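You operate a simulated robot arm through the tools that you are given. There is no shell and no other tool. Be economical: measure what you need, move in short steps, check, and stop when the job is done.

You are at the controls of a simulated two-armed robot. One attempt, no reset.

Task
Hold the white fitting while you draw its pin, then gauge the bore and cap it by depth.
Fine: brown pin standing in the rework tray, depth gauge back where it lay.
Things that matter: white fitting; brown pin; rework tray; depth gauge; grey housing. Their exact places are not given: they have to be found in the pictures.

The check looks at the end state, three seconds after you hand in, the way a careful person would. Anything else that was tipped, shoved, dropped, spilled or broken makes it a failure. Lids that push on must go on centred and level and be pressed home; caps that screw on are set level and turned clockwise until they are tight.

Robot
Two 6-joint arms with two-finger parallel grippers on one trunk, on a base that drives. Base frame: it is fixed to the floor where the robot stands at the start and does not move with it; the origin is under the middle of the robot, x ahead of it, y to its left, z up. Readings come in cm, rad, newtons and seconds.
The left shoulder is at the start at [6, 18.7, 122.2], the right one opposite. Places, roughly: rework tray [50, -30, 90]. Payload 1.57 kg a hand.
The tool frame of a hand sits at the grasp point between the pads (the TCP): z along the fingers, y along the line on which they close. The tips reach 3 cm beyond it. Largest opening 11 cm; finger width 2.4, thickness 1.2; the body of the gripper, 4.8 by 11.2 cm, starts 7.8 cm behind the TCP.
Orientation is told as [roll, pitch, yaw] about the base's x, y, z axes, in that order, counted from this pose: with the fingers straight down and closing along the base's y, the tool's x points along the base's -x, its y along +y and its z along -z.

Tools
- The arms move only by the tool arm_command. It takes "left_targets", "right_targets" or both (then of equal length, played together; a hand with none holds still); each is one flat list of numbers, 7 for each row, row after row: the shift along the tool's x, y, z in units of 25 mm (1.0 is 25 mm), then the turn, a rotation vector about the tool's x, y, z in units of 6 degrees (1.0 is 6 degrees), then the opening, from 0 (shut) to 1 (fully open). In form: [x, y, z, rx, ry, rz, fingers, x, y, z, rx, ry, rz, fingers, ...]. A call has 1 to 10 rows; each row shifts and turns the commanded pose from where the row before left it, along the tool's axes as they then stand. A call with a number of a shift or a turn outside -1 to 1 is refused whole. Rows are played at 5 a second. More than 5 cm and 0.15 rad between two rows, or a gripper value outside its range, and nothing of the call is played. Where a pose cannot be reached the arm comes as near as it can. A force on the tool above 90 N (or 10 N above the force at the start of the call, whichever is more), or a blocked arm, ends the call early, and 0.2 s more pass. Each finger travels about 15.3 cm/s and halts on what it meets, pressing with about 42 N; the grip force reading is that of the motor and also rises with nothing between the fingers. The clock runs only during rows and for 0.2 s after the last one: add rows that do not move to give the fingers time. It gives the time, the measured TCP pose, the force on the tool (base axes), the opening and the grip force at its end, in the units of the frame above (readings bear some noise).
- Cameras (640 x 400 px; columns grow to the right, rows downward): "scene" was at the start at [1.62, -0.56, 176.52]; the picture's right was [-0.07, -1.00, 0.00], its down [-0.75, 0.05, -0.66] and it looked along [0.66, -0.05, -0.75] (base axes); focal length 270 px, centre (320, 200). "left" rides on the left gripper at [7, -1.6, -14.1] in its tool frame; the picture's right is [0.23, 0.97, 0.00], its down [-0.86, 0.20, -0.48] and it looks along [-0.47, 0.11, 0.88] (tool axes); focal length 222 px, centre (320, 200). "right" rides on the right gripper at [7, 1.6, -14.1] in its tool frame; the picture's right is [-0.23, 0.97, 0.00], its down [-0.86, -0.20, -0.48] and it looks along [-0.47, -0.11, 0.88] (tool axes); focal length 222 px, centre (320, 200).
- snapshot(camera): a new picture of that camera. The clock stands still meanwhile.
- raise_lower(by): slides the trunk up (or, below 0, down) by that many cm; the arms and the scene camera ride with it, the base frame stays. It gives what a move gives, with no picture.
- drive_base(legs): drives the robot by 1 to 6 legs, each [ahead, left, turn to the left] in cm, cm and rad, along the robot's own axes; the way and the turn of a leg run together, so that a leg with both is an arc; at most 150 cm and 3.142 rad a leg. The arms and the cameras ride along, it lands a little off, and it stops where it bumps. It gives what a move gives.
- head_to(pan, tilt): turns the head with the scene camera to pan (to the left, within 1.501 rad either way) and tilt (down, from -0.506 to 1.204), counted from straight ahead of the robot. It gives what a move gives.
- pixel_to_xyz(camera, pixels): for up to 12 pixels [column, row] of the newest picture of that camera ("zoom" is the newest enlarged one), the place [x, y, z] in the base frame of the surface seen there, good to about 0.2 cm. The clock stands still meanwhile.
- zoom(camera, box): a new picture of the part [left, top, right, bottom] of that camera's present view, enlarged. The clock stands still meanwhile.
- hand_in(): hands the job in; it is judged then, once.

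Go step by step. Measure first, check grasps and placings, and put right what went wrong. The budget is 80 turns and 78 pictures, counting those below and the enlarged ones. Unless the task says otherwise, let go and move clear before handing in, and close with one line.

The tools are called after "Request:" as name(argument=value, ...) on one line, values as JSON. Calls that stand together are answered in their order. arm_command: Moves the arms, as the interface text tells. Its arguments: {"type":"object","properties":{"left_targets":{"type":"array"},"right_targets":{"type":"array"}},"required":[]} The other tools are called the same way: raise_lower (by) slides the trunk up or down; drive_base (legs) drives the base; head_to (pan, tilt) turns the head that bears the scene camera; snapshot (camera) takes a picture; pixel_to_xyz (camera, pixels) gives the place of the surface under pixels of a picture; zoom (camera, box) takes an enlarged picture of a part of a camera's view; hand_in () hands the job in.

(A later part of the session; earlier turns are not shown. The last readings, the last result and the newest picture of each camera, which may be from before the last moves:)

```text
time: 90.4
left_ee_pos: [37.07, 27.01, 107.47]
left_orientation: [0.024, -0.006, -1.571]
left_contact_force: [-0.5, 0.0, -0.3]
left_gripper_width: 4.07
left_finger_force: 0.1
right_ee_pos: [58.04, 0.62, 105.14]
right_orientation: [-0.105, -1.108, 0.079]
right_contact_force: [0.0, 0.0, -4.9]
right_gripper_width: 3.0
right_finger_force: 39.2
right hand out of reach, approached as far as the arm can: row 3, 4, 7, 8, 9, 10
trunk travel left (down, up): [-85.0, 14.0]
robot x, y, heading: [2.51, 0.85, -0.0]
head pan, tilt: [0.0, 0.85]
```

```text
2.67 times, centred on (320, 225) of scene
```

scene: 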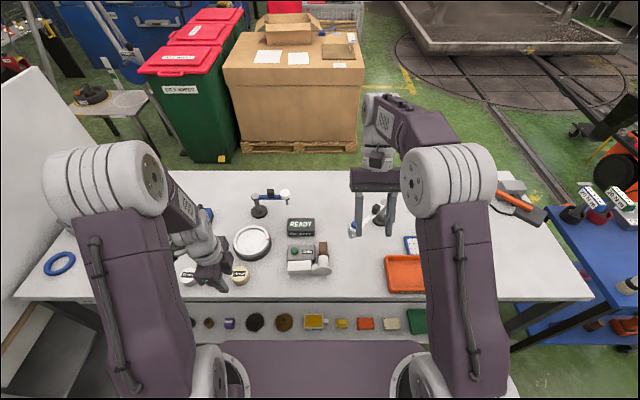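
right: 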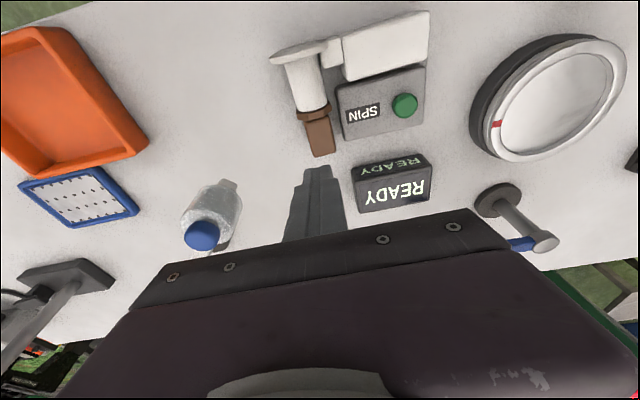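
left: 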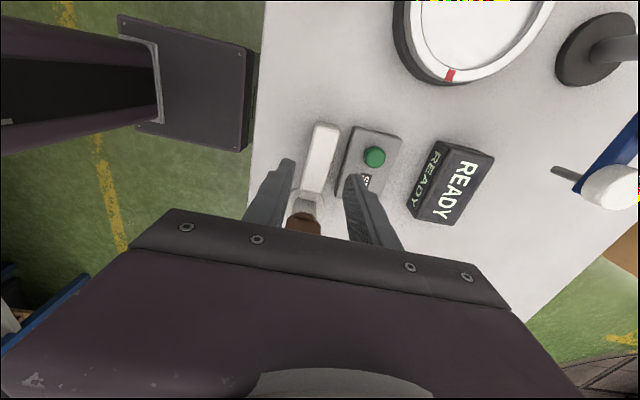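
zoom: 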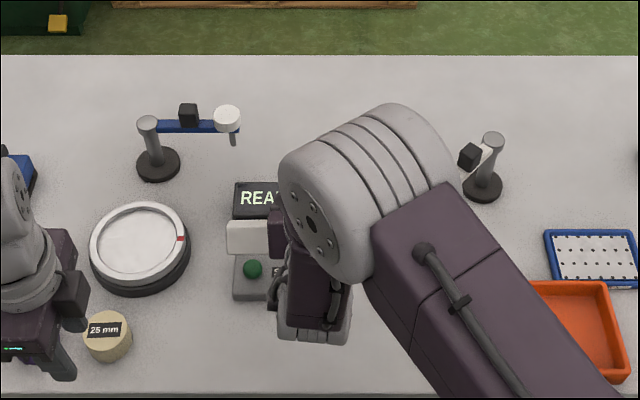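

The wrist is too close to the robot for this pose: pitch −63°, TCP pushed to x 58. I'll back the base off 14 cm so the wrist has room, then continue the rotation.

Request:
drive_base(legs=[[-14, 0, 0]])

Request:
arm_command(right_targets=[0, 0, 0.8, 0, 0, 0, 0, 0, 0, 0.8, 0, 0, 0, 0, 0, 0, 0.8, 0, 0, 0, 0, 0, 0, 0.3, 0, -1, 0, 0, 0, 0, 0.3, 0, -1, 0, 0, 0, 0, 0, 0, 0, 0, 0])

Request:
snapshot(camera="scene")

```text
time: 91.7
left_ee_pos: [23.05, 26.93, 107.42]
left_orientation: [0.023, -0.004, -1.573]
left_contact_force: [0.2, -0.3, -0.1]
left_gripper_width: 4.03
left_finger_force: 0.0
right_ee_pos: [44.09, 0.65, 105.11]
right_orientation: [-0.104, -1.108, 0.078]
right_contact_force: [-0.1, 0.4, -4.5]
right_gripper_width: 2.98
right_finger_force: 38.9
trunk travel left (down, up): [-85.0, 14.0]
robot x, y, heading: [-11.6, 0.99, 0.002]
head pan, tilt: [0.0, 0.85]
```

```text
time: 93.1
left_ee_pos: [22.91, 26.95, 107.48]
left_orientation: [0.025, -0.004, -1.571]
left_contact_force: [0.1, -0.5, -0.3]
left_gripper_width: 4.05
left_finger_force: 0.0
right_ee_pos: [50.73, 0.14, 101.88]
right_orientation: [-0.185, -1.317, 0.164]
right_contact_force: [-1.2, 0.4, -3.7]
right_gripper_width: 2.97
right_finger_force: 39.0
trunk travel left (down, up): [-85.0, 14.0]
robot x, y, heading: [-11.5, 1.05, 0.001]
head pan, tilt: [0.0, 0.85]
```

```text
17 pictures are left
```

scene: 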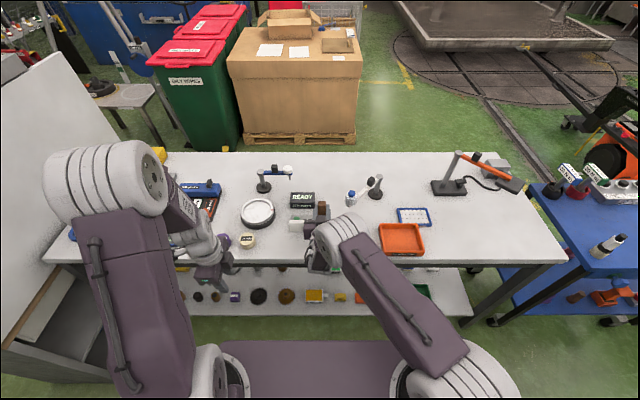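

Now pitch −75° at (50.7, 0.1, 101.9). I'll zoom to judge how upright the fitting is.

Request:
zoom(camera="scene", box=[270, 180, 370, 260])

Request:
pixel_to_xyz(camera="zoom", pixels=[[330, 150], [340, 130], [345, 165], [355, 190], [190, 285], [190, 310], [300, 290], [130, 285], [245, 285]])

```text
5.00 times, centred on (320, 220) of scene
```

zoom: 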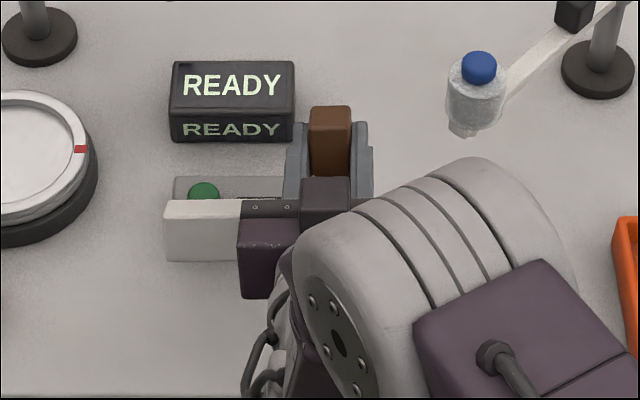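

```text
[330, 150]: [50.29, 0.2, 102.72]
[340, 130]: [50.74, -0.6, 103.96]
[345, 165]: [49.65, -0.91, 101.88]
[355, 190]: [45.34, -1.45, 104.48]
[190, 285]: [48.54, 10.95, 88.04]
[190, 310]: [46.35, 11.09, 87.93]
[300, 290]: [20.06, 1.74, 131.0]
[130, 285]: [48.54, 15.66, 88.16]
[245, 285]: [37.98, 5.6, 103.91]
```

The handle face slopes about 28° forward, so it needs roughly 24° more. I'll rotate four more rows, with a small correction for the sideways tilt.

Request:
arm_command(right_targets=[0, 0, 0.1, 0, -1, 0.11, 0, 0, 0, 0.1, 0, -1, 0.11, 0, 0, 0, 0.1, 0, -1, 0.11, 0, 0, 0, 0.1, 0, -1, 0.11, 0, 0, 0, 0, 0, 0, 0, 0])

Request:
zoom(camera="scene", box=[270, 180, 370, 260])

Request:
pixel_to_xyz(camera="zoom", pixels=[[330, 120], [330, 130], [330, 140], [330, 150], [330, 160], [330, 170], [180, 215], [180, 230], [230, 215]])

```text
time: 94.3
left_ee_pos: [22.93, 26.92, 107.47]
left_orientation: [0.024, -0.004, -1.571]
left_contact_force: [0.2, 0.3, 0.3]
left_gripper_width: 4.07
left_finger_force: 0.0
right_ee_pos: [51.66, 0.28, 101.71]
right_orientation: [-3.136, -1.402, 3.112]
right_contact_force: [0.1, 0.1, -3.6]
right_gripper_width: 2.97
right_finger_force: 39.3
trunk travel left (down, up): [-85.0, 14.0]
robot x, y, heading: [-11.19, 1.18, 0.002]
head pan, tilt: [0.0, 0.85]
```

```text
5.00 times, centred on (320, 220) of scene
```

zoom: 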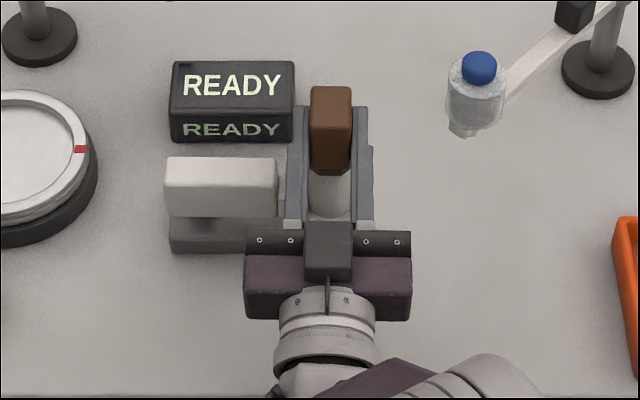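

```text
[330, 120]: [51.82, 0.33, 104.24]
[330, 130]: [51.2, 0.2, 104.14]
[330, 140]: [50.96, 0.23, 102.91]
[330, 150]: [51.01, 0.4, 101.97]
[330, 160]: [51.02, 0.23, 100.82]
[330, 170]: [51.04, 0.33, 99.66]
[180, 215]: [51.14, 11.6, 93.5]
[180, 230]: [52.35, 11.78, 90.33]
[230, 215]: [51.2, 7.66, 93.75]
```

The fitting is now upright, with its front face constant at x≈51.0 and top z 104.2. I'll drive back 6 cm and right 2 cm to clear the SPIN box, then lower with the trunk.

Request:
drive_base(legs=[[-6, -2, 0]])

Request:
raise_lower(by=-4.0)

Request:
zoom(camera="scene", box=[270, 180, 370, 260])

Request:
pixel_to_xyz(camera="zoom", pixels=[[330, 120], [330, 130], [330, 140], [330, 150], [330, 160], [330, 170], [180, 215], [180, 230], [230, 215]])

```text
time: 95.3
left_ee_pos: [17.57, 25.18, 107.17]
left_orientation: [0.019, -0.006, -1.571]
left_contact_force: [-0.2, -0.5, -0.6]
left_gripper_width: 4.08
left_finger_force: 0.1
right_ee_pos: [46.34, -1.62, 101.45]
right_orientation: [-3.123, -1.409, 3.103]
right_contact_force: [0.6, 0.6, -4.7]
right_gripper_width: 2.99
right_finger_force: 39.3
trunk travel left (down, up): [-85.0, 14.0]
robot x, y, heading: [-17.37, -1.06, -0.002]
head pan, tilt: [0.0, 0.85]
```

```text
time: 96.1
left_ee_pos: [16.84, 24.86, 103.55]
left_orientation: [0.026, -0.002, -1.571]
left_contact_force: [0.1, -0.5, 0.2]
left_gripper_width: 4.08
left_finger_force: 0.0
right_ee_pos: [45.55, -1.77, 97.91]
right_orientation: [-3.14, -1.4, 3.118]
right_contact_force: [-0.3, -0.6, -3.5]
right_gripper_width: 2.98
right_finger_force: 39.6
trunk travel left (down, up): [-81.0, 18.0]
robot x, y, heading: [-17.52, -1.08, 0.003]
head pan, tilt: [0.0, 0.85]
```

```text
5.00 times, centred on (320, 220) of scene
```

zoom: 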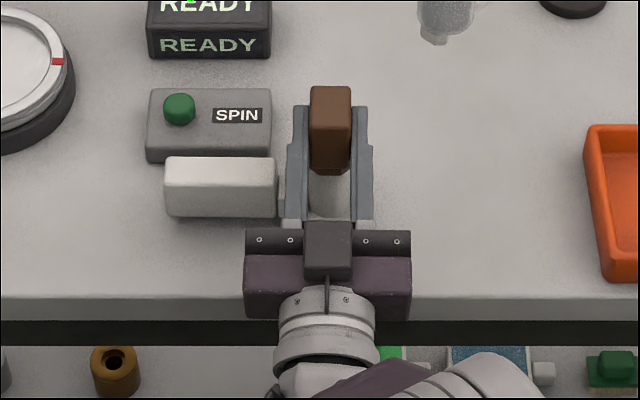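

```text
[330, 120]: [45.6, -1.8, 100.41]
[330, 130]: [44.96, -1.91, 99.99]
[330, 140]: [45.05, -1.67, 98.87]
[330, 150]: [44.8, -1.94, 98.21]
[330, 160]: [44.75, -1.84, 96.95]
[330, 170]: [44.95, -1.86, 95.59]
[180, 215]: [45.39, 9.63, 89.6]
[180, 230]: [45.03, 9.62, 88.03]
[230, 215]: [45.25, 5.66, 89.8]
```

The top is at z 100.4 versus about 99.1 when standing, and everything is clear. I'll lower the last bit by the trunk and check for contact.

Request:
raise_lower(by=-0.9)

Request:
raise_lower(by=-0.4)

```text
time: 96.7
left_ee_pos: [16.82, 24.84, 102.62]
left_orientation: [0.026, -0.005, -1.57]
left_contact_force: [-1.1, 0.7, 1.1]
left_gripper_width: 4.06
left_finger_force: 0.1
right_ee_pos: [45.75, -1.8, 96.96]
right_orientation: [-3.138, -1.403, 3.119]
right_contact_force: [-1.2, -0.4, -2.2]
right_gripper_width: 2.97
right_finger_force: 39.2
trunk travel left (down, up): [-80.1, 18.9]
robot x, y, heading: [-17.62, -1.01, -0.004]
head pan, tilt: [0.0, 0.85]
```

```text
time: 97.2
left_ee_pos: [16.82, 24.96, 102.24]
left_orientation: [0.026, -0.004, -1.571]
left_contact_force: [-0.5, 0.3, 0.0]
left_gripper_width: 4.07
left_finger_force: 0.0
right_ee_pos: [45.7, -1.77, 96.94]
right_orientation: [3.137, -1.395, 3.128]
right_contact_force: [3.3, -1.3, 13.2]
right_gripper_width: 2.95
right_finger_force: 38.6
trunk travel left (down, up): [-79.7, 19.3]
robot x, y, heading: [-17.43, -0.93, -0.002]
head pan, tilt: [0.0, 0.85]
```

Contact is 13 N, so it's standing on the bench. I'll release gently and back the fingers straight out.

Request:
arm_command(right_targets=[0, 0, 0, 0, 0, 0, 0.3, 0, 0, 0, 0, 0, 0, 0.5, 0, 0, 0, 0, 0, 0, 0.5, 0, 0, -0.4, 0, 0, 0, 0.5, 0, 0, -0.6, 0, 0, 0, 0.5, 0, 0, -0.8, 0, 0, 0, 0.5, 0, 0, -0.8, 0, 0, 0, 0.5, 0, 0, -0.8, 0, 0, 0, 0.5])

Request:
zoom(camera="scene", box=[270, 180, 370, 260])

```text
time: 99.0
left_ee_pos: [16.97, 25.04, 102.22]
left_orientation: [0.025, -0.003, -1.572]
left_contact_force: [-0.3, 0.7, 0.3]
left_gripper_width: 4.09
left_finger_force: 0.0
right_ee_pos: [39.31, 0.33, 93.7]
right_orientation: [-3.12, -1.401, 3.097]
right_contact_force: [0.7, 0.1, -0.9]
right_gripper_width: 5.49
right_finger_force: 0.0
right hand out of reach, approached as far as the arm can: row 6, 7, 8
trunk travel left (down, up): [-79.7, 19.3]
robot x, y, heading: [-17.38, -0.64, 0.001]
head pan, tilt: [0.0, 0.85]
```

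```text
5.00 times, centred on (320, 220) of scene
```

zoom: 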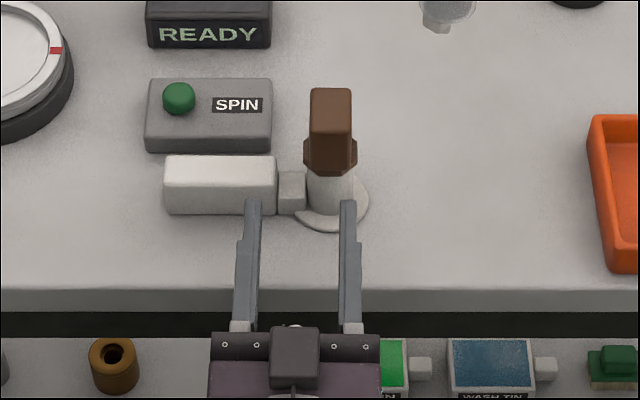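

The fitting stands upright on the bench. I'll back the base off and restore the right hand to pointing down.

Request:
drive_base(legs=[[-18, 0, 0]])

Request:
raise_lower(by=5.3)

Request:
arm_command(right_targets=[-0.6, 0, 0.3, 0, 1, 0, 0.5, -0.6, 0, 0.3, 0, 1, 0, 0.5, -0.6, 0, 0.3, 0, 1, 0, 0.5, -0.6, 0, 0.3, 0, 1, 0, 0.5, -0.6, 0, 0, 0, 1, 0, 0.5, -0.6, 0, 0, 0, 1, 0, 0.5, -0.6, 0, 0, 0, 1, 0, 0.5, -0.6, 0, 0, 0, 1, 0, 0.5, -0.5, 0, 0, 0, 1, 0, 0.5, -0.5, 0, 0, 0, 1, 0, 0.5])

```text
time: 100.5
left_ee_pos: [-0.84, 24.97, 102.0]
left_orientation: [0.026, -0.003, -1.571]
left_contact_force: [0.7, -0.1, -0.5]
left_gripper_width: 4.08
left_finger_force: 0.0
right_ee_pos: [21.57, 0.33, 93.72]
right_orientation: [-3.119, -1.403, 3.1]
right_contact_force: [-0.4, 0.3, -0.3]
right_gripper_width: 5.5
right_finger_force: 0.0
trunk travel left (down, up): [-79.7, 19.3]
robot x, y, heading: [-35.27, -0.93, 0.0]
head pan, tilt: [0.0, 0.85]
```

```text
time: 101.5
left_ee_pos: [-0.89, 24.96, 107.46]
left_orientation: [0.025, -0.003, -1.571]
left_contact_force: [-0.5, 0.3, 0.0]
left_gripper_width: 4.06
left_finger_force: 0.0
right_ee_pos: [21.37, 0.38, 98.98]
right_orientation: [-3.119, -1.402, 3.097]
right_contact_force: [-0.6, 0.3, 0.4]
right_gripper_width: 5.48
right_finger_force: 0.0
trunk travel left (down, up): [-85.0, 14.0]
robot x, y, heading: [-35.22, -1.02, 0.001]
head pan, tilt: [0.0, 0.85]
```

```text
time: 103.7
left_ee_pos: [-0.97, 25.02, 107.49]
left_orientation: [0.024, -0.005, -1.571]
left_contact_force: [-0.5, -0.3, -0.6]
left_gripper_width: 4.07
left_finger_force: 0.0
right_ee_pos: [29.82, 1.53, 111.88]
right_orientation: [-0.004, -0.694, -0.019]
right_contact_force: [0.1, 0.5, -0.5]
right_gripper_width: 5.48
right_finger_force: 0.1
right hand out of reach, approached as far as the arm can: row 1, 2
trunk travel left (down, up): [-85.0, 14.0]
robot x, y, heading: [-35.36, -1.23, -0.001]
head pan, tilt: [0.0, 0.85]
```

Continuing: finish the pitch, then yaw the right hand to +90°; the left hand gets a small roll correction.

Request:
arm_command(right_targets=[0, 0, 0, 0, 0.947, 0, 0.5, 0, 0, 0, 0, 0.947, 0, 0.5, 0, 0, 0, 0, 0.947, 0, 0.5, 0, 0, 0, 0, 0.947, 0, 0.5, 0, 0, 0, 0, 0.947, 0, 0.5, 0, 0, 0, 0, 0.947, 0, 0.5, 0, 0, -0.5, 0, 0.947, 0, 0.6, 0, 0, -0.5, 0, 0, -1, 0.6, 0, 0, -0.5, 0, 0, -1, 0.6, 0, 0, 0, 0, 0, -1, 0.6], left_targets=[0, 0, 0, 0, -0.24, 0, 0.5, 0, 0, 0, 0, 0, 0, 0.5, 0, 0, 0, 0, 0, 0, 0.5, 0, 0, 0, 0, 0, 0, 0.5, 0, 0, 0, 0, 0, 0, 0.5, 0, 0, 0, 0, 0, 0, 0.5, 0, 0, 0, 0, 0, 0, 0.5, 0, 0, 0, 0, 0, 0, 0.5, 0, 0, 0, 0, 0, 0, 0.5, 0, 0, 0, 0, 0, 0, 0.5])

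Request:
arm_command(right_targets=[0, 0, 0, 0, 0, -1, 0.6, 0, 0, 0, 0, 0, -1, 0.6, 0, 0, 0, 0, 0, -1, 0.6, 0, 0, 0, 0, 0, -1, 0.6, 0, 0, 0, 0, 0, -1, 0.6, 0, 0, 0, 0, 0, -1, 0.6, 0, 0, 0, 0, 0, -1, 0.6, 0, 0, 0, 0, 0, -1, 0.6, 0, 0, 0, 0, 0, -1, 0.6, 0, 0, 0, 0, 0, -1, 0.6])

Request:
arm_command(right_targets=[0, 0, 0, 0, 0, -1, 0.6, 0, 0, 0, 0, 0, -1, 0.6, 0, 0, 0, 0, 0, 0, 0.6])

```text
time: 105.9
left_ee_pos: [-0.98, 24.84, 107.43]
left_orientation: [0.028, -0.03, -1.572]
left_contact_force: [-0.7, 0.4, 0.9]
left_gripper_width: 5.51
left_finger_force: 0.1
right_ee_pos: [21.97, -0.94, 115.87]
right_orientation: [-0.019, -0.05, 0.296]
right_contact_force: [-0.4, 0.1, -0.7]
right_gripper_width: 6.58
right_finger_force: 0.0
right hand out of reach, approached as far as the arm can: row 4, 5, 6, 7
trunk travel left (down, up): [-85.0, 14.0]
robot x, y, heading: [-35.5, -1.09, -0.005]
head pan, tilt: [0.0, 0.85]
```

```text
time: 108.1
left_ee_pos: [-1.01, 24.95, 107.39]
left_orientation: [0.024, -0.031, -1.57]
left_contact_force: [-0.6, -0.3, 0.0]
left_gripper_width: 5.49
left_finger_force: 0.0
right_ee_pos: [21.99, -0.98, 115.85]
right_orientation: [-0.054, -0.007, 1.341]
right_contact_force: [0.7, 0.9, 0.1]
right_gripper_width: 6.6
right_finger_force: 0.1
trunk travel left (down, up): [-85.0, 14.0]
robot x, y, heading: [-35.64, -1.25, -0.001]
head pan, tilt: [0.0, 0.85]
```

```text
time: 108.9
left_ee_pos: [-0.85, 25.0, 107.53]
left_orientation: [0.026, -0.029, -1.571]
left_contact_force: [0.0, -0.4, -0.2]
left_gripper_width: 5.5
left_finger_force: 0.1
right_ee_pos: [22.07, -0.93, 116.04]
right_orientation: [-0.053, 0.003, 1.551]
right_contact_force: [-0.1, -0.7, 0.0]
right_gripper_width: 6.58
right_finger_force: 0.2
trunk travel left (down, up): [-85.0, 14.0]
robot x, y, heading: [-35.33, -0.82, 0.001]
head pan, tilt: [0.0, 0.85]
```

The orientation is nearly right, but the right hand is again close to full reach. I'll pull it inward and fix the small tilts.

Request:
arm_command(right_targets=[0, 0.5, 0.2, -0.5, 0, -0.19, 0.6, 0, 0.8, 0, 0, 0, 0, 0.6, 0, 0.8, 0, 0, 0, 0, 0.6, 0, 0.8, 0, 0, 0, 0, 0.6, 0, 0, 0, 0, 0, 0, 0.6], left_targets=[0, 0, 0, 0.24, 0.29, 0, 0.5, 0, 0, 0, 0, 0, 0, 0.5, 0, 0, 0, 0, 0, 0, 0.5, 0, 0, 0, 0, 0, 0, 0.5, 0, 0, 0, 0, 0, 0, 0.5])

```text
time: 110.1
left_ee_pos: [-0.89, 25.0, 107.43]
left_orientation: [0.0, 0.002, -1.571]
left_contact_force: [-0.5, -0.4, -0.6]
left_gripper_width: 5.5
left_finger_force: 0.1
right_ee_pos: [19.85, 0.45, 115.76]
right_orientation: [0.001, 0.006, 1.568]
right_contact_force: [0.0, -0.7, -0.8]
right_gripper_width: 6.62
right_finger_force: 0.0
right hand out of reach, approached as far as the arm can: row 2, 3, 4
trunk travel left (down, up): [-85.0, 14.0]
robot x, y, heading: [-35.22, -0.98, -0.001]
head pan, tilt: [0.0, 0.85]
```

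It's stuck at straight again, so I'll repeat the pitch trick (rotation about base +y equals rx− here) while pulling inward, then rotate back.

Request:
arm_command(right_targets=[0, 1, 0, -1, 0, 0, 0.6, 0, 1, 0, -1, 0, 0, 0.6, 0, 1, 0, -1, 0, 0, 0.6, 0, 1, 0, -1, 0, 0, 0.6, 0, 1, 0, -1, 0, 0, 0.6, 0, 1, 0, -1, 0, 0, 0.6, 0, 1, 0, 0, 0, 0, 0.6, 0, 1, 0, 0, 0, 0, 0.6, 0, 1, 0, 0, 0, 0, 0.6, 0, 0, 0, 0, 0, 0, 0.6])

Request:
arm_command(right_targets=[0, 0, 0, 1, 0, 0, 0.6, 0, 0, 0, 1, 0, 0, 0.6, 0, 0, 0, 1, 0, 0, 0.6, 0, 0, 0, 1, 0, 0, 0.6, 0, 0, 0, 1, 0, 0, 0.6, 0, 0, 0, 1, 0, 0, 0.6, 0, 0, 0, 0, 0, 0, 0.6])

```text
time: 112.3
left_ee_pos: [-0.94, 25.06, 107.56]
left_orientation: [0.0, 0.0, -1.57]
left_contact_force: [0.2, 0.2, 0.0]
left_gripper_width: 5.5
left_finger_force: 0.0
right_ee_pos: [-0.03, 0.98, 122.0]
right_orientation: [0.628, 0.003, 1.568]
right_contact_force: [-0.9, -0.1, -1.2]
right_gripper_width: 6.57
right_finger_force: 0.0
right hand out of reach, approached as far as the arm can: row 4
trunk travel left (down, up): [-85.0, 14.0]
robot x, y, heading: [-35.31, -0.91, 0.001]
head pan, tilt: [0.0, 0.85]
```

```text
time: 113.9
left_ee_pos: [-0.99, 25.02, 107.48]
left_orientation: [0.001, 0.002, -1.572]
left_contact_force: [0.3, -0.7, 0.6]
left_gripper_width: 5.5
left_finger_force: 0.0
right_ee_pos: [-0.0, 1.11, 121.91]
right_orientation: [-0.003, 0.003, 1.569]
right_contact_force: [0.4, 0.0, 0.3]
right_gripper_width: 6.6
right_finger_force: 0.1
trunk travel left (down, up): [-85.0, 14.0]
robot x, y, heading: [-35.61, -0.99, -0.001]
head pan, tilt: [0.0, 0.85]
```

Unstuck, both hands vertical. I'll drive back to the bench (robot x≈0) and measure the fitting.

Request:
drive_base(legs=[[35, 1, 0]])

Request:
snapshot(camera="scene")

Request:
zoom(camera="scene", box=[270, 215, 350, 275])

```text
time: 116.1
left_ee_pos: [33.53, 26.13, 107.47]
left_orientation: [0.004, 0.001, -1.57]
left_contact_force: [0.1, -0.3, 0.2]
left_gripper_width: 5.5
left_finger_force: 0.1
right_ee_pos: [34.54, 2.1, 122.2]
right_orientation: [-0.004, 0.004, 1.571]
right_contact_force: [0.5, 0.4, -0.3]
right_gripper_width: 6.62
right_finger_force: 0.1
trunk travel left (down, up): [-85.0, 14.0]
robot x, y, heading: [-0.56, 0.2, 0.006]
head pan, tilt: [0.0, 0.85]
```

```text
12 pictures are left
```

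scene: 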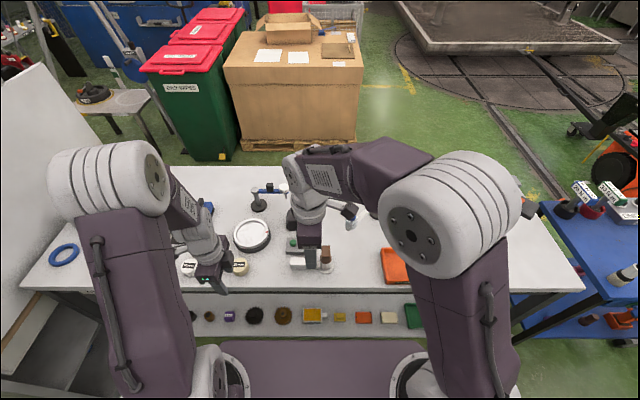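

```text
6.67 times, centred on (310, 245) of scene
```

zoom: 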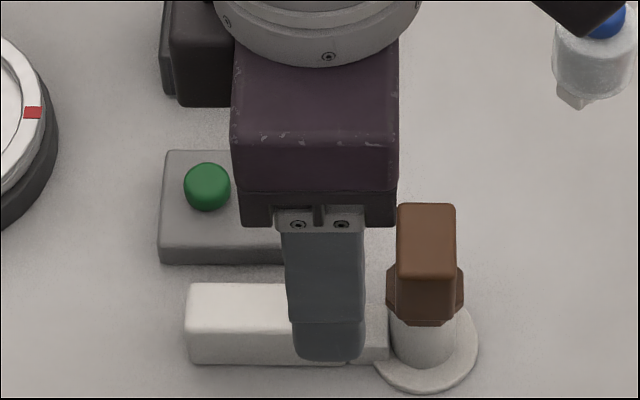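

Request:
pixel_to_xyz(camera="zoom", pixels=[[430, 210], [430, 265], [402, 240], [452, 240], [428, 300], [428, 345], [430, 385], [240, 290], [240, 318], [192, 305], [275, 300], [240, 270]])

```text
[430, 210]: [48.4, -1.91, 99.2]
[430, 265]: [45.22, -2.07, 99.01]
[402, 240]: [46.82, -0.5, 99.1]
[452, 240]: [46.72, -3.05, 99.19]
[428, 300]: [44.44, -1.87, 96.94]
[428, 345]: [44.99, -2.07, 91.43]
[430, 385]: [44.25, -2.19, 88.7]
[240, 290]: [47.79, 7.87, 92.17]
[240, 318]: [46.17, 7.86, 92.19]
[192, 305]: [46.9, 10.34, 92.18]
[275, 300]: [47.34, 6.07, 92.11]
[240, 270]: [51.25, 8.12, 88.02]
```

Measured: handle centre (46.8, −1.8), top 99.1, collar top ≈95; bar centre (46.9, y 2.7–10.4), SPIN box front at x 51.25. I'll move both hands above their grasp points.

Request:
arm_command(left_targets=[-0.875, 0.67, 0.375, 0, 0, 0, 0.45, -0.875, 0.67, 0.375, 0, 0, 0, 0.45, -0.875, 0.67, 0.375, 0, 0, 0, 0.45, -0.875, 0.67, 0.375, 0, 0, 0, 0.45, -0.875, 0.67, 0.375, 0, 0, 0, 0.45, -0.875, 0.67, 0.375, 0, 0, 0, 0.45, -0.875, 0.67, 0.375, 0, 0, 0, 0.45, -0.875, 0.67, 0.375, 0, 0, 0, 0.45, 0, 0, 0, 0, 0, 0, 0.45], right_targets=[0.2, -0.615, 0.6, 0, 0, 0, 0.6, 0.2, -0.615, 0.6, 0, 0, 0, 0.6, 0.2, -0.615, 0.6, 0, 0, 0, 0.6, 0.2, -0.615, 0.6, 0, 0, 0, 0.6, 0.2, -0.615, 0.6, 0, 0, 0, 0.6, 0.2, -0.615, 0.6, 0, 0, 0, 0.6, 0.2, -0.615, 0.6, 0, 0, 0, 0.6, 0.2, -0.615, 0.6, 0, 0, 0, 0.6, 0, 0, 0, 0, 0, 0, 0.6])

```text
time: 118.1
left_ee_pos: [47.32, 8.54, 99.94]
left_orientation: [0.0, 0.001, -1.57]
left_contact_force: [-0.6, 0.7, -0.3]
left_gripper_width: 4.95
left_finger_force: 0.0
right_ee_pos: [47.15, -1.79, 109.97]
right_orientation: [-0.002, 0.005, 1.572]
right_contact_force: [0.5, 0.6, -0.1]
right_gripper_width: 6.6
right_finger_force: 0.1
trunk travel left (down, up): [-85.0, 14.0]
robot x, y, heading: [-1.06, -0.31, 0.002]
head pan, tilt: [0.0, 0.85]
```

Small x corrections are needed. I'll lower the left hand to z≈95.3, tips just above the bar, and check the straddle.

Request:
arm_command(left_targets=[0, -0.17, 0.5, 0, 0, 0, 0.45, 0, 0, 0.7, 0, 0, 0, 0.45, 0, 0, 0.65, 0, 0, 0, 0.45, 0, 0, 0, 0, 0, 0, 0.45])

Request:
zoom(camera="left", box=[220, 80, 440, 240])

Request:
pixel_to_xyz(camera="zoom", pixels=[[260, 200], [300, 200], [280, 260], [340, 200], [230, 200], [320, 200]])

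```text
time: 119.1
left_ee_pos: [46.77, 8.74, 95.22]
left_orientation: [0.0, 0.002, -1.568]
left_contact_force: [-1.0, -0.4, -0.2]
left_gripper_width: 4.97
left_finger_force: 0.1
right_ee_pos: [47.0, -1.87, 109.88]
right_orientation: [-0.003, 0.004, 1.573]
right_contact_force: [-0.2, 0.0, -0.5]
right_gripper_width: 6.59
right_finger_force: 0.0
trunk travel left (down, up): [-85.0, 14.0]
robot x, y, heading: [-0.73, 0.21, 0.002]
head pan, tilt: [0.0, 0.85]
```

```text
2.50 times, centred on (330, 160) of left
```

zoom: 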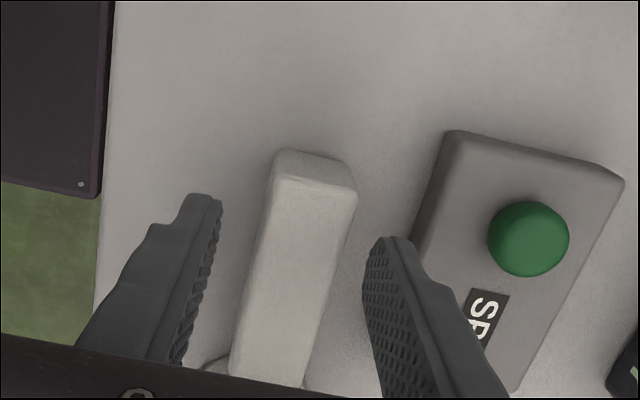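

```text
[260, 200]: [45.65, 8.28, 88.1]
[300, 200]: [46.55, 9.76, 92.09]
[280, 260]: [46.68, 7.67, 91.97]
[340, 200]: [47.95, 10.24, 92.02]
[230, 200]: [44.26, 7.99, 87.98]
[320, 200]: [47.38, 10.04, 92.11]
```

The fingers straddle the bar with clear margins on both sides. I'll descend to z≈91.4 and close the left hand.

Request:
arm_command(left_targets=[0, 0.04, 0.5, 0, 0, 0, 0.45, 0, 0, 0.5, 0, 0, 0, 0.45, 0, 0, 0.52, 0, 0, 0, 0.45, 0, 0, 0, 0, 0, 0, 0.4, 0, 0, 0, 0, 0, 0, 0.3, 0, 0, 0, 0, 0, 0, 0.2, 0, 0, 0, 0, 0, 0, 0, 0, 0, 0, 0, 0, 0, 0])

```text
time: 120.9
left_ee_pos: [46.89, 8.74, 91.52]
left_orientation: [0.0, 0.002, -1.569]
left_contact_force: [-0.6, 0.0, -0.4]
left_gripper_width: 2.97
left_finger_force: 39.3
right_ee_pos: [47.01, -2.05, 110.03]
right_orientation: [-0.003, 0.003, 1.572]
right_contact_force: [0.6, 0.0, -0.8]
right_gripper_width: 6.62
right_finger_force: 0.1
trunk travel left (down, up): [-85.0, 14.0]
robot x, y, heading: [-0.48, -0.01, 0.006]
head pan, tilt: [0.0, 0.85]
```

The fitting is held (width 2.97, 39 N). Now I lower the right hand onto the pin handle and close.

Request:
arm_command(right_targets=[-0.08, 0.08, 0.9, 0, 0, 0, 0.6, 0, 0, 0.9, 0, 0, 0, 0.6, 0, 0, 0.9, 0, 0, 0, 0.6, 0, 0, 0.9, 0, 0, 0, 0.6, 0, 0, 0.5, 0, 0, 0, 0.6, 0, 0, 0.5, 0, 0, 0, 0.6, 0, 0, 0, 0, 0, 0, 0.4, 0, 0, 0, 0, 0, 0, 0.2, 0, 0, 0, 0, 0, 0, 0, 0, 0, 0, 0, 0, 0, 0])

```text
time: 123.1
left_ee_pos: [46.95, 8.58, 91.48]
left_orientation: [-0.001, 0.002, -1.569]
left_contact_force: [-3.0, -0.1, 3.0]
left_gripper_width: 2.96
left_finger_force: 39.3
right_ee_pos: [46.86, -1.71, 98.53]
right_orientation: [0.0, 0.005, 1.573]
right_contact_force: [3.1, -0.6, -2.3]
right_gripper_width: 4.36
right_finger_force: 42.3
trunk travel left (down, up): [-85.0, 14.0]
robot x, y, heading: [-0.65, -0.07, 0.002]
head pan, tilt: [0.0, 0.85]
```

Gripped at width 4.36. I'll draw straight up slowly while the left hand holds.

Request:
arm_command(right_targets=[0, 0, -0.2, 0, 0, 0, 0, 0, 0, -0.2, 0, 0, 0, 0, 0, 0, -0.3, 0, 0, 0, 0, 0, 0, -0.4, 0, 0, 0, 0, 0, 0, -0.5, 0, 0, 0, 0, 0, 0, -0.7, 0, 0, 0, 0, 0, 0, -0.9, 0, 0, 0, 0, 0, 0, -0.9, 0, 0, 0, 0])

Request:
zoom(camera="scene", box=[260, 170, 360, 275])

```text
time: 124.9
left_ee_pos: [46.83, 8.7, 91.58]
left_orientation: [-0.001, 0.001, -1.568]
left_contact_force: [0.3, -0.2, 0.6]
left_gripper_width: 2.97
left_finger_force: 39.4
right_ee_pos: [46.85, -1.68, 108.7]
right_orientation: [-0.002, 0.004, 1.573]
right_contact_force: [0.0, 0.0, -1.6]
right_gripper_width: 4.39
right_finger_force: 42.0
trunk travel left (down, up): [-85.0, 14.0]
robot x, y, heading: [-0.51, -0.3, 0.003]
head pan, tilt: [0.0, 0.85]
```

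```text
3.81 times, centred on (310, 222) of scene
```

zoom: 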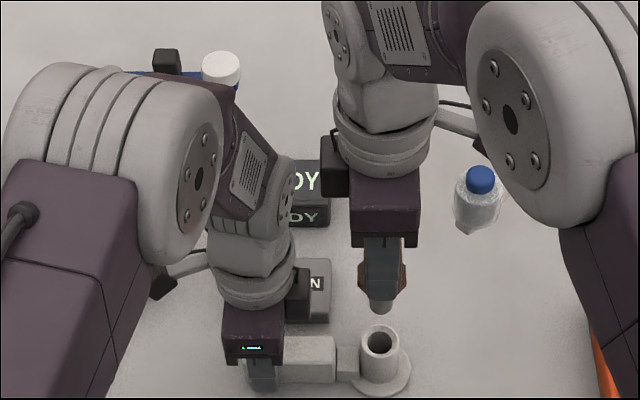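

The pin is out and the bore is open. I'll measure the shaft tip and rim, and release the left hand upward.

Request:
pixel_to_xyz(camera="zoom", pixels=[[381, 308], [381, 300], [381, 292], [381, 283], [366, 335], [379, 326], [396, 340], [379, 354], [379, 342]])

Request:
arm_command(left_targets=[0, 0, 0, 0, 0, 0, 0.2, 0, 0, 0, 0, 0, 0, 0.4, 0, 0, 0, 0, 0, 0, 0.42, 0, 0, -0.6, 0, 0, 0, 0.42, 0, 0, -0.9, 0, 0, 0, 0.42, 0, 0, -0.9, 0, 0, 0, 0.42, 0, 0, -0.9, 0, 0, 0, 0.42, 0.5, -0.2, -0.9, 0, 0, 0, 0.42, 1, -0.5, -0.9, 0, 0, 0, 0.42, 1, -0.5, -0.9, 0, 0, 0, 0.42], right_targets=[0, 0, -0.6, 0, 0, 0, 0, 0, 0, -0.6, 0, 0, 0, 0, 0.5, 0, 0, 0, 0, 0, 0, 0.8, 0, 0, 0, 0, 0, 0, 1, 0, 0, 0, 0, 0, 0, 1, 0, 0, 0, 0, 0, 0, 1, 0.1, 0, 0, 0, 0, 0, 1, 0.1, 0, 0, 0, 0, 0, 1, 0.1, 0, 0, 0, 0, 0, 1, 0.1, 0, 0, 0, 0, 0])

```text
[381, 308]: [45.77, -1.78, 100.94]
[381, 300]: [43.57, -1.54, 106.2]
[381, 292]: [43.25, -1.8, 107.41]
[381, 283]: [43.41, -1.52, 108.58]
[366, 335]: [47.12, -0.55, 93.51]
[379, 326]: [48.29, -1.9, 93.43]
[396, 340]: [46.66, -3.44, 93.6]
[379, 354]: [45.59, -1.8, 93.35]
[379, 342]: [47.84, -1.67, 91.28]
```

```text
time: 127.1
left_ee_pos: [43.79, 14.82, 106.58]
left_orientation: [0.003, 0.002, -1.571]
left_contact_force: [0.8, 0.4, 0.2]
left_gripper_width: 4.62
left_finger_force: 0.1
right_ee_pos: [45.85, -20.1, 111.83]
right_orientation: [-0.002, 0.004, 1.573]
right_contact_force: [-0.3, -1.1, -1.8]
right_gripper_width: 4.37
right_finger_force: 41.9
trunk travel left (down, up): [-85.0, 14.0]
robot x, y, heading: [-0.64, 0.37, 0.0]
head pan, tilt: [0.0, 0.85]
```

The tube rim is centred at (46.9, −1.9), z 93.5; the pin tip is about 8 cm below the TCP. I'll carry the pin over the tray, lower to just above the floor and check the clearance.

Request:
arm_command(right_targets=[1, 0, 0, 0, 0, 0, 0, 1, 0, 0, 0, 0, 0, 0, 1, 0, 0, 0, 0, 0, 0, 0.9, 0, 0, 0, 0, 0, 0, 0, 0, 1, 0, 0, 0, 0, 0, 0, 1, 0, 0, 0, 0, 0, 0, 1, 0, 0, 0, 0, 0, 0, 1, 0, 0, 0, 0, 0, 0, 0.8, 0, 0, 0, 0, 0, 0, 0, 0, 0, 0, 0])

Request:
zoom(camera="scene", box=[350, 200, 450, 290])

Request:
pixel_to_xyz(camera="zoom", pixels=[[300, 200], [320, 240], [320, 280], [260, 280], [380, 280]])

```text
time: 129.3
left_ee_pos: [43.77, 14.89, 106.54]
left_orientation: [-0.001, 0.003, -1.57]
left_contact_force: [-0.1, -0.1, -0.1]
left_gripper_width: 4.63
left_finger_force: 0.1
right_ee_pos: [45.85, -29.8, 99.95]
right_orientation: [-0.002, 0.003, 1.573]
right_contact_force: [0.4, -0.2, -1.3]
right_gripper_width: 4.36
right_finger_force: 42.3
trunk travel left (down, up): [-85.0, 14.0]
robot x, y, heading: [-0.29, 0.08, 0.002]
head pan, tilt: [0.0, 0.85]
```

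```text
4.44 times, centred on (400, 245) of scene
```

zoom: 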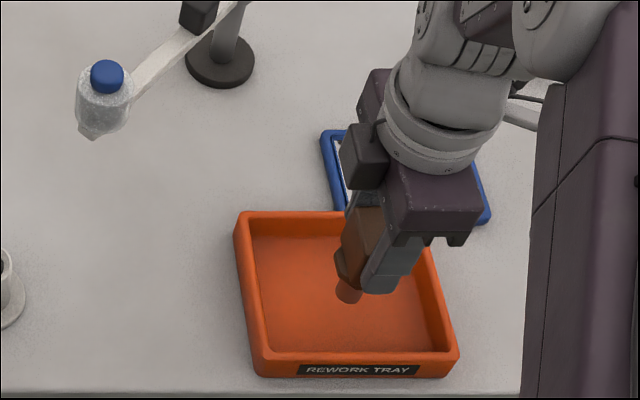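

```text
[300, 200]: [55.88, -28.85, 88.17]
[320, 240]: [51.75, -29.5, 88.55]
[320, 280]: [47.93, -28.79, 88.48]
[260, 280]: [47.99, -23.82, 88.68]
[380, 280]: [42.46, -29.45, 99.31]
```

The pin is over the tray floor with room to spare. I'll lower in measured steps, watching the force.

Request:
arm_command(right_targets=[0, 0, 0.4, 0, 0, 0, 0, 0, 0, 0.4, 0, 0, 0, 0, 0, 0, 0, 0, 0, 0, 0])

Request:
arm_command(right_targets=[0, 0, 0.16, 0, 0, 0, 0, 0, 0, 0, 0, 0, 0, 0])

Request:
arm_command(right_targets=[0, 0, 0.12, 0, 0, 0, 0, 0, 0, 0, 0, 0, 0, 0])

```text
time: 130.1
left_ee_pos: [43.78, 14.91, 106.55]
left_orientation: [0.002, 0.003, -1.568]
left_contact_force: [-0.6, 0.9, 0.1]
left_gripper_width: 4.62
left_finger_force: 0.1
right_ee_pos: [45.94, -29.86, 97.93]
right_orientation: [-0.002, 0.002, 1.571]
right_contact_force: [-1.3, 0.1, -0.4]
right_gripper_width: 4.35
right_finger_force: 42.0
trunk travel left (down, up): [-85.0, 14.0]
robot x, y, heading: [-0.88, 0.35, 0.005]
head pan, tilt: [0.0, 0.85]
```

```text
time: 130.7
left_ee_pos: [43.57, 15.04, 106.67]
left_orientation: [0.004, 0.0, -1.568]
left_contact_force: [0.5, -0.3, 0.1]
left_gripper_width: 4.6
left_finger_force: 0.0
right_ee_pos: [45.82, -29.88, 97.72]
right_orientation: [-0.01, 0.006, 1.574]
right_contact_force: [1.7, -5.6, 33.6]
right_gripper_width: 4.4
right_finger_force: 42.1
trunk travel left (down, up): [-85.0, 14.0]
robot x, y, heading: [-0.33, 0.06, 0.002]
head pan, tilt: [0.0, 0.85]
```

```text
time: 131.3
left_ee_pos: [43.55, 15.18, 106.52]
left_orientation: [0.003, -0.001, -1.569]
left_contact_force: [-0.5, 0.6, 0.3]
left_gripper_width: 4.65
left_finger_force: 0.1
right_ee_pos: [45.7, -29.6, 97.39]
right_orientation: [-0.007, 0.007, 1.573]
right_contact_force: [4.6, -0.1, 35.3]
right_gripper_width: 4.38
right_finger_force: 42.2
trunk travel left (down, up): [-85.0, 14.0]
robot x, y, heading: [-0.64, -0.01, 0.003]
head pan, tilt: [0.0, 0.85]
```

The pin touched down at z≈97.7. I'll relieve the press, open gently and rise straight up.

Request:
arm_command(right_targets=[0, 0, -0.1, 0, 0, 0, 0, 0, 0, 0, 0, 0, 0, 0, 0, 0, 0, 0, 0, 0, 0.42, 0, 0, 0, 0, 0, 0, 0.5, 0, 0, 0, 0, 0, 0, 0.6, 0, 0, -0.4, 0, 0, 0, 0.6, 0, 0, -0.8, 0, 0, 0, 0.6, 0, 0, -1, 0, 0, 0, 0.6, 0, 0, -1, 0, 0, 0, 0.6, 0, 0, -1, 0, 0, 0, 0.6])

Request:
snapshot(camera="scene")

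```text
time: 133.5
left_ee_pos: [43.71, 15.01, 106.53]
left_orientation: [0.001, 0.001, -1.569]
left_contact_force: [0.2, 0.4, 0.0]
left_gripper_width: 4.63
left_finger_force: 0.0
right_ee_pos: [45.9, -29.75, 108.03]
right_orientation: [-0.002, 0.003, 1.573]
right_contact_force: [0.5, 0.9, -0.2]
right_gripper_width: 6.62
right_finger_force: 0.0
trunk travel left (down, up): [-85.0, 14.0]
robot x, y, heading: [-0.53, -0.19, 0.005]
head pan, tilt: [0.0, 0.85]
```

```text
7 pictures are left
```

scene: 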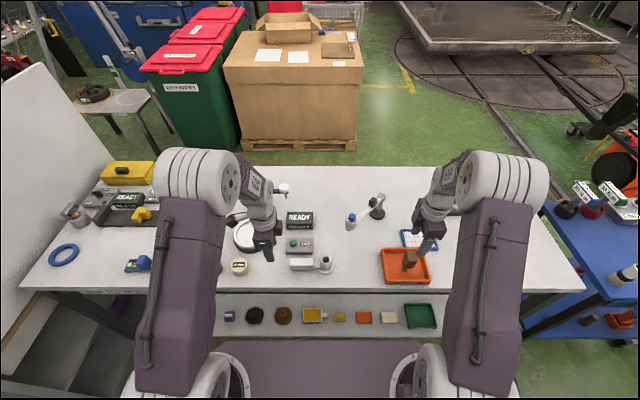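

The pin appears to stand in the tray at pixel (410,258). I'll verify its geometry and the gauge's position by pixel queries.

Request:
pixel_to_xyz(camera="scene", pixels=[[410, 250], [410, 256], [408, 262], [408, 268], [413, 252], [145, 258], [143, 263], [134, 263], [128, 267], [240, 262], [240, 268], [326, 259]])

Request:
drive_base(legs=[[0, 45, 0]])

Request:
zoom(camera="left", box=[160, 40, 480, 240])

```text
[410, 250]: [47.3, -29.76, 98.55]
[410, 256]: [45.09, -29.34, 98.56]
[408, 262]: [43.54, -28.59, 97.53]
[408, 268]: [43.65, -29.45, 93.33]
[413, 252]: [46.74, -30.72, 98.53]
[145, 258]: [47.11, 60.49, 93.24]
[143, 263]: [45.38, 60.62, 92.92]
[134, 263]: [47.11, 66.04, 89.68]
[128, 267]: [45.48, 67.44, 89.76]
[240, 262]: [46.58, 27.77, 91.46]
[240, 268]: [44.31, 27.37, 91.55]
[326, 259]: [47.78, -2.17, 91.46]
```

```text
time: 136.2
left_ee_pos: [43.86, 59.28, 106.53]
left_orientation: [-0.001, 0.002, -1.571]
left_contact_force: [0.1, 0.3, 0.5]
left_gripper_width: 4.63
left_finger_force: 0.1
right_ee_pos: [45.76, 14.66, 108.04]
right_orientation: [-0.001, 0.003, 1.572]
right_contact_force: [0.3, -0.5, 1.3]
right_gripper_width: 6.59
right_finger_force: 0.0
trunk travel left (down, up): [-85.0, 14.0]
robot x, y, heading: [-0.77, 44.66, 0.002]
head pan, tilt: [0.0, 0.85]
```

```text
2.00 times, centred on (320, 140) of left
```

zoom: 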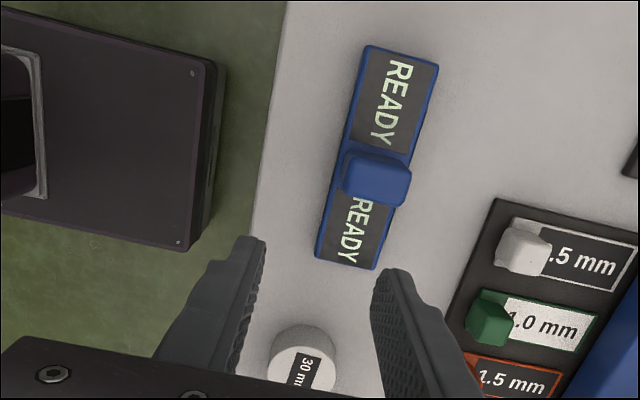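

The pin stands level in the tray (top 98.55, flat). Now I'll measure the gauge's knob and body.

Request:
pixel_to_xyz(camera="zoom", pixels=[[378, 178], [350, 165], [404, 180], [378, 160], [380, 198], [400, 55], [345, 262], [370, 100], [425, 110], [320, 230], [385, 230]])

```text
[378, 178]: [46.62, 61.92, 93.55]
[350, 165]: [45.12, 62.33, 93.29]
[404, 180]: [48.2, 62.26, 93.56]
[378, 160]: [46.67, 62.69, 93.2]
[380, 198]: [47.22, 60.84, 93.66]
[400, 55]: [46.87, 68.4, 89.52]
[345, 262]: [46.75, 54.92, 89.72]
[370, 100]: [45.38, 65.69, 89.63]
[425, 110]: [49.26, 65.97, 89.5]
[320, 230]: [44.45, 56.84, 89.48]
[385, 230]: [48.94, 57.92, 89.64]
```

Gauge: knob centre (46.7, 61.7), x 45.0–48.3, top 93.6; body y 54.9–68.4, top 89.6 – this is its home. I'll grip the knob with the left hand.

Request:
arm_command(left_targets=[0.97, 1, 0, 0, 0, 0, 0.48, 0, 0.14, 1, 0, 0, 0, 0.48, 0, 0, 1, 0, 0, 0, 0.48, 0, 0, 1, 0, 0, 0, 0.48, 0, 0, 1, 0, 0, 0, 0.48, 0, 0, 0.7, 0, 0, 0, 0.48, 0, 0, 0.6, 0, 0, 0, 0.48, 0, 0, 0, 0, 0, 0, 0.48])

Request:
arm_command(left_targets=[0, 0, 0.02, 0, 0, 0, 0.35, 0, 0, 0, 0, 0, 0, 0.2, 0, 0, 0, 0, 0, 0, 0, 0, 0, 0, 0, 0, 0, 0])

```text
time: 138.0
left_ee_pos: [46.59, 61.87, 93.34]
left_orientation: [-0.001, 0.002, -1.572]
left_contact_force: [-0.3, 0.4, 0.0]
left_gripper_width: 5.29
left_finger_force: 0.1
right_ee_pos: [45.81, 14.78, 107.95]
right_orientation: [-0.001, 0.002, 1.571]
right_contact_force: [-1.4, -0.2, 0.0]
right_gripper_width: 6.62
right_finger_force: 0.0
trunk travel left (down, up): [-85.0, 14.0]
robot x, y, heading: [-0.69, 45.15, -0.002]
head pan, tilt: [0.0, 0.85]
```

```text
time: 139.0
left_ee_pos: [46.7, 61.89, 93.3]
left_orientation: [0.002, 0.003, -1.571]
left_contact_force: [1.9, 0.4, 9.3]
left_gripper_width: 3.97
left_finger_force: 41.7
right_ee_pos: [45.77, 14.75, 108.03]
right_orientation: [-0.003, 0.004, 1.571]
right_contact_force: [0.8, -0.3, -0.9]
right_gripper_width: 6.6
right_finger_force: 0.1
trunk travel left (down, up): [-85.0, 14.0]
robot x, y, heading: [-1.05, 44.77, -0.001]
head pan, tilt: [0.0, 0.85]
```

The gauge is gripped (width 3.97). I'll lift it 12 cm and drive back right towards the fitting.

Request:
arm_command(left_targets=[0, 0, -0.4, 0, 0, 0, 0, 0, 0, -0.8, 0, 0, 0, 0, 0, 0, -0.9, 0, 0, 0, 0, 0, 0, -0.9, 0, 0, 0, 0, 0, 0, -0.9, 0, 0, 0, 0, 0, 0, -0.9, 0, 0, 0, 0, 0, 0, 0, 0, 0, 0, 0])

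Request:
drive_base(legs=[[0, -58, 0]])

Request:
zoom(camera="scene", box=[230, 170, 430, 295])

```text
time: 140.6
left_ee_pos: [46.73, 61.93, 105.21]
left_orientation: [0.002, 0.003, -1.57]
left_contact_force: [-0.2, -0.4, -1.1]
left_gripper_width: 3.97
left_finger_force: 41.7
right_ee_pos: [45.93, 14.76, 107.97]
right_orientation: [-0.002, 0.003, 1.571]
right_contact_force: [-0.6, 0.0, 0.1]
right_gripper_width: 6.6
right_finger_force: 0.1
trunk travel left (down, up): [-85.0, 14.0]
robot x, y, heading: [-0.54, 44.7, 0.0]
head pan, tilt: [0.0, 0.85]
```

```text
time: 143.9
left_ee_pos: [46.56, 4.39, 105.29]
left_orientation: [0.001, 0.0, -1.571]
left_contact_force: [0.2, 0.2, -1.8]
left_gripper_width: 3.94
left_finger_force: 42.4
right_ee_pos: [45.8, -42.64, 108.05]
right_orientation: [-0.003, 0.006, 1.571]
right_contact_force: [0.1, -1.3, -0.6]
right_gripper_width: 6.6
right_finger_force: 0.0
trunk travel left (down, up): [-85.0, 14.0]
robot x, y, heading: [-0.39, -12.7, -0.003]
head pan, tilt: [0.0, 0.85]
```

```text
3.20 times, centred on (330, 232) of scene
```

zoom: 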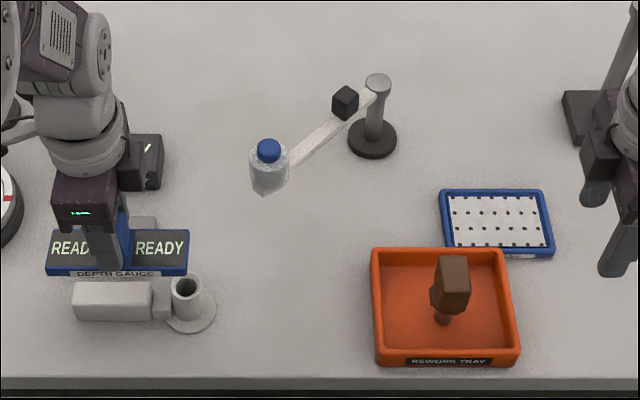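

The pin stands in the tray and the gauge is in hand. I'll measure the bore rim precisely.

Request:
pixel_to_xyz(camera="zoom", pixels=[[173, 286], [200, 286], [187, 276], [187, 298], [187, 287], [187, 292], [450, 262], [453, 285], [120, 268], [120, 238]])

```text
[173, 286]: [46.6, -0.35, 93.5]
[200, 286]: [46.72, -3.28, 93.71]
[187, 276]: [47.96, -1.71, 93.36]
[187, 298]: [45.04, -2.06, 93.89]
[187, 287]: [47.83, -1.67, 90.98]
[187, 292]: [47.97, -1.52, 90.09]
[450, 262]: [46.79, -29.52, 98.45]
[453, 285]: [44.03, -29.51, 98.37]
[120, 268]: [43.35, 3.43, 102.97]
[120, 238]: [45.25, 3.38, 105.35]
```

The bore centre is (46.65, −1.8), rim z 93.55. I'll move the gauge over it and lower to just above contact.

Request:
arm_command(left_targets=[-0.83, 0.02, 0, 0, 0, 0, 0, -0.83, 0.02, 0, 0, 0, 0, 0, -0.82, 0, 0, 0, 0, 0, 0, 0, 0, 0.8, 0, 0, 0, 0, 0, 0, 0.8, 0, 0, 0, 0, 0, 0, 0.6, 0, 0, 0, 0, 0, 0, 0, 0, 0, 0, 0])

Request:
arm_command(left_targets=[0, 0, 0.16, 0, 0, 0, 0, 0, 0, 0, 0, 0, 0, 0])

Request:
arm_command(left_targets=[0, 0, 0.1, 0, 0, 0, 0, 0, 0, 0, 0, 0, 0, 0])

```text
time: 145.5
left_ee_pos: [46.78, -1.75, 99.77]
left_orientation: [0.0, 0.004, -1.571]
left_contact_force: [-0.3, 0.0, -1.9]
left_gripper_width: 3.94
left_finger_force: 42.5
right_ee_pos: [45.83, -42.75, 107.98]
right_orientation: [-0.003, 0.003, 1.571]
right_contact_force: [0.2, -0.9, 1.0]
right_gripper_width: 6.61
right_finger_force: 0.1
trunk travel left (down, up): [-85.0, 14.0]
robot x, y, heading: [-0.64, -12.77, -0.002]
head pan, tilt: [0.0, 0.85]
```

```text
time: 146.1
left_ee_pos: [46.73, -1.84, 99.52]
left_orientation: [0.001, 0.0, -1.569]
left_contact_force: [0.3, 0.0, -2.3]
left_gripper_width: 3.97
left_finger_force: 42.3
right_ee_pos: [45.81, -42.89, 108.01]
right_orientation: [-0.002, 0.003, 1.571]
right_contact_force: [-0.2, 0.6, 0.0]
right_gripper_width: 6.6
right_finger_force: 0.1
trunk travel left (down, up): [-85.0, 14.0]
robot x, y, heading: [-0.34, -12.73, 0.003]
head pan, tilt: [0.0, 0.85]
```

```text
time: 146.7
left_ee_pos: [46.8, -1.8, 99.16]
left_orientation: [0.0, 0.002, -1.571]
left_contact_force: [-1.0, 0.1, -1.0]
left_gripper_width: 3.95
left_finger_force: 41.9
right_ee_pos: [45.84, -42.83, 107.87]
right_orientation: [-0.003, 0.002, 1.571]
right_contact_force: [-0.1, -0.3, 0.8]
right_gripper_width: 6.62
right_finger_force: 0.0
trunk travel left (down, up): [-85.0, 14.0]
robot x, y, heading: [-0.91, -12.86, 0.001]
head pan, tilt: [0.0, 0.85]
```

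No contact yet at 99.16. I'll keep stepping down and then read the display.

Request:
arm_command(left_targets=[0, 0, 0.1, 0, 0, 0, 0, 0, 0, 0, 0, 0, 0, 0])

Request:
arm_command(left_targets=[0, 0, 0.08, 0, 0, 0, 0, 0, 0, 0, 0, 0, 0, 0, 0, 0, 0, 0, 0, 0, 0])

Request:
zoom(camera="scene", box=[225, 200, 335, 290])

```text
time: 147.3
left_ee_pos: [46.79, -1.77, 98.92]
left_orientation: [0.002, 0.001, -1.571]
left_contact_force: [0.0, 1.7, 6.7]
left_gripper_width: 3.93
left_finger_force: 42.6
right_ee_pos: [45.81, -42.84, 108.01]
right_orientation: [-0.003, 0.001, 1.57]
right_contact_force: [0.3, 0.2, 0.1]
right_gripper_width: 6.62
right_finger_force: 0.1
trunk travel left (down, up): [-85.0, 14.0]
robot x, y, heading: [-0.6, -12.9, 0.003]
head pan, tilt: [0.0, 0.85]
```

```text
time: 148.1
left_ee_pos: [46.64, -1.95, 98.83]
left_orientation: [0.008, 0.001, -1.57]
left_contact_force: [3.3, 2.9, 31.8]
left_gripper_width: 3.94
left_finger_force: 41.5
right_ee_pos: [45.55, -42.78, 108.16]
right_orientation: [-0.004, 0.002, 1.572]
right_contact_force: [-0.7, -0.3, 0.5]
right_gripper_width: 6.62
right_finger_force: 0.0
trunk travel left (down, up): [-85.0, 14.0]
robot x, y, heading: [-0.55, -12.65, -0.003]
head pan, tilt: [0.0, 0.85]
```

```text
4.44 times, centred on (280, 245) of scene
```

zoom: 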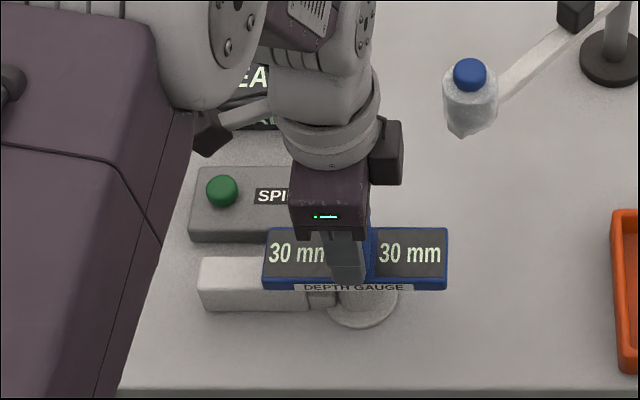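

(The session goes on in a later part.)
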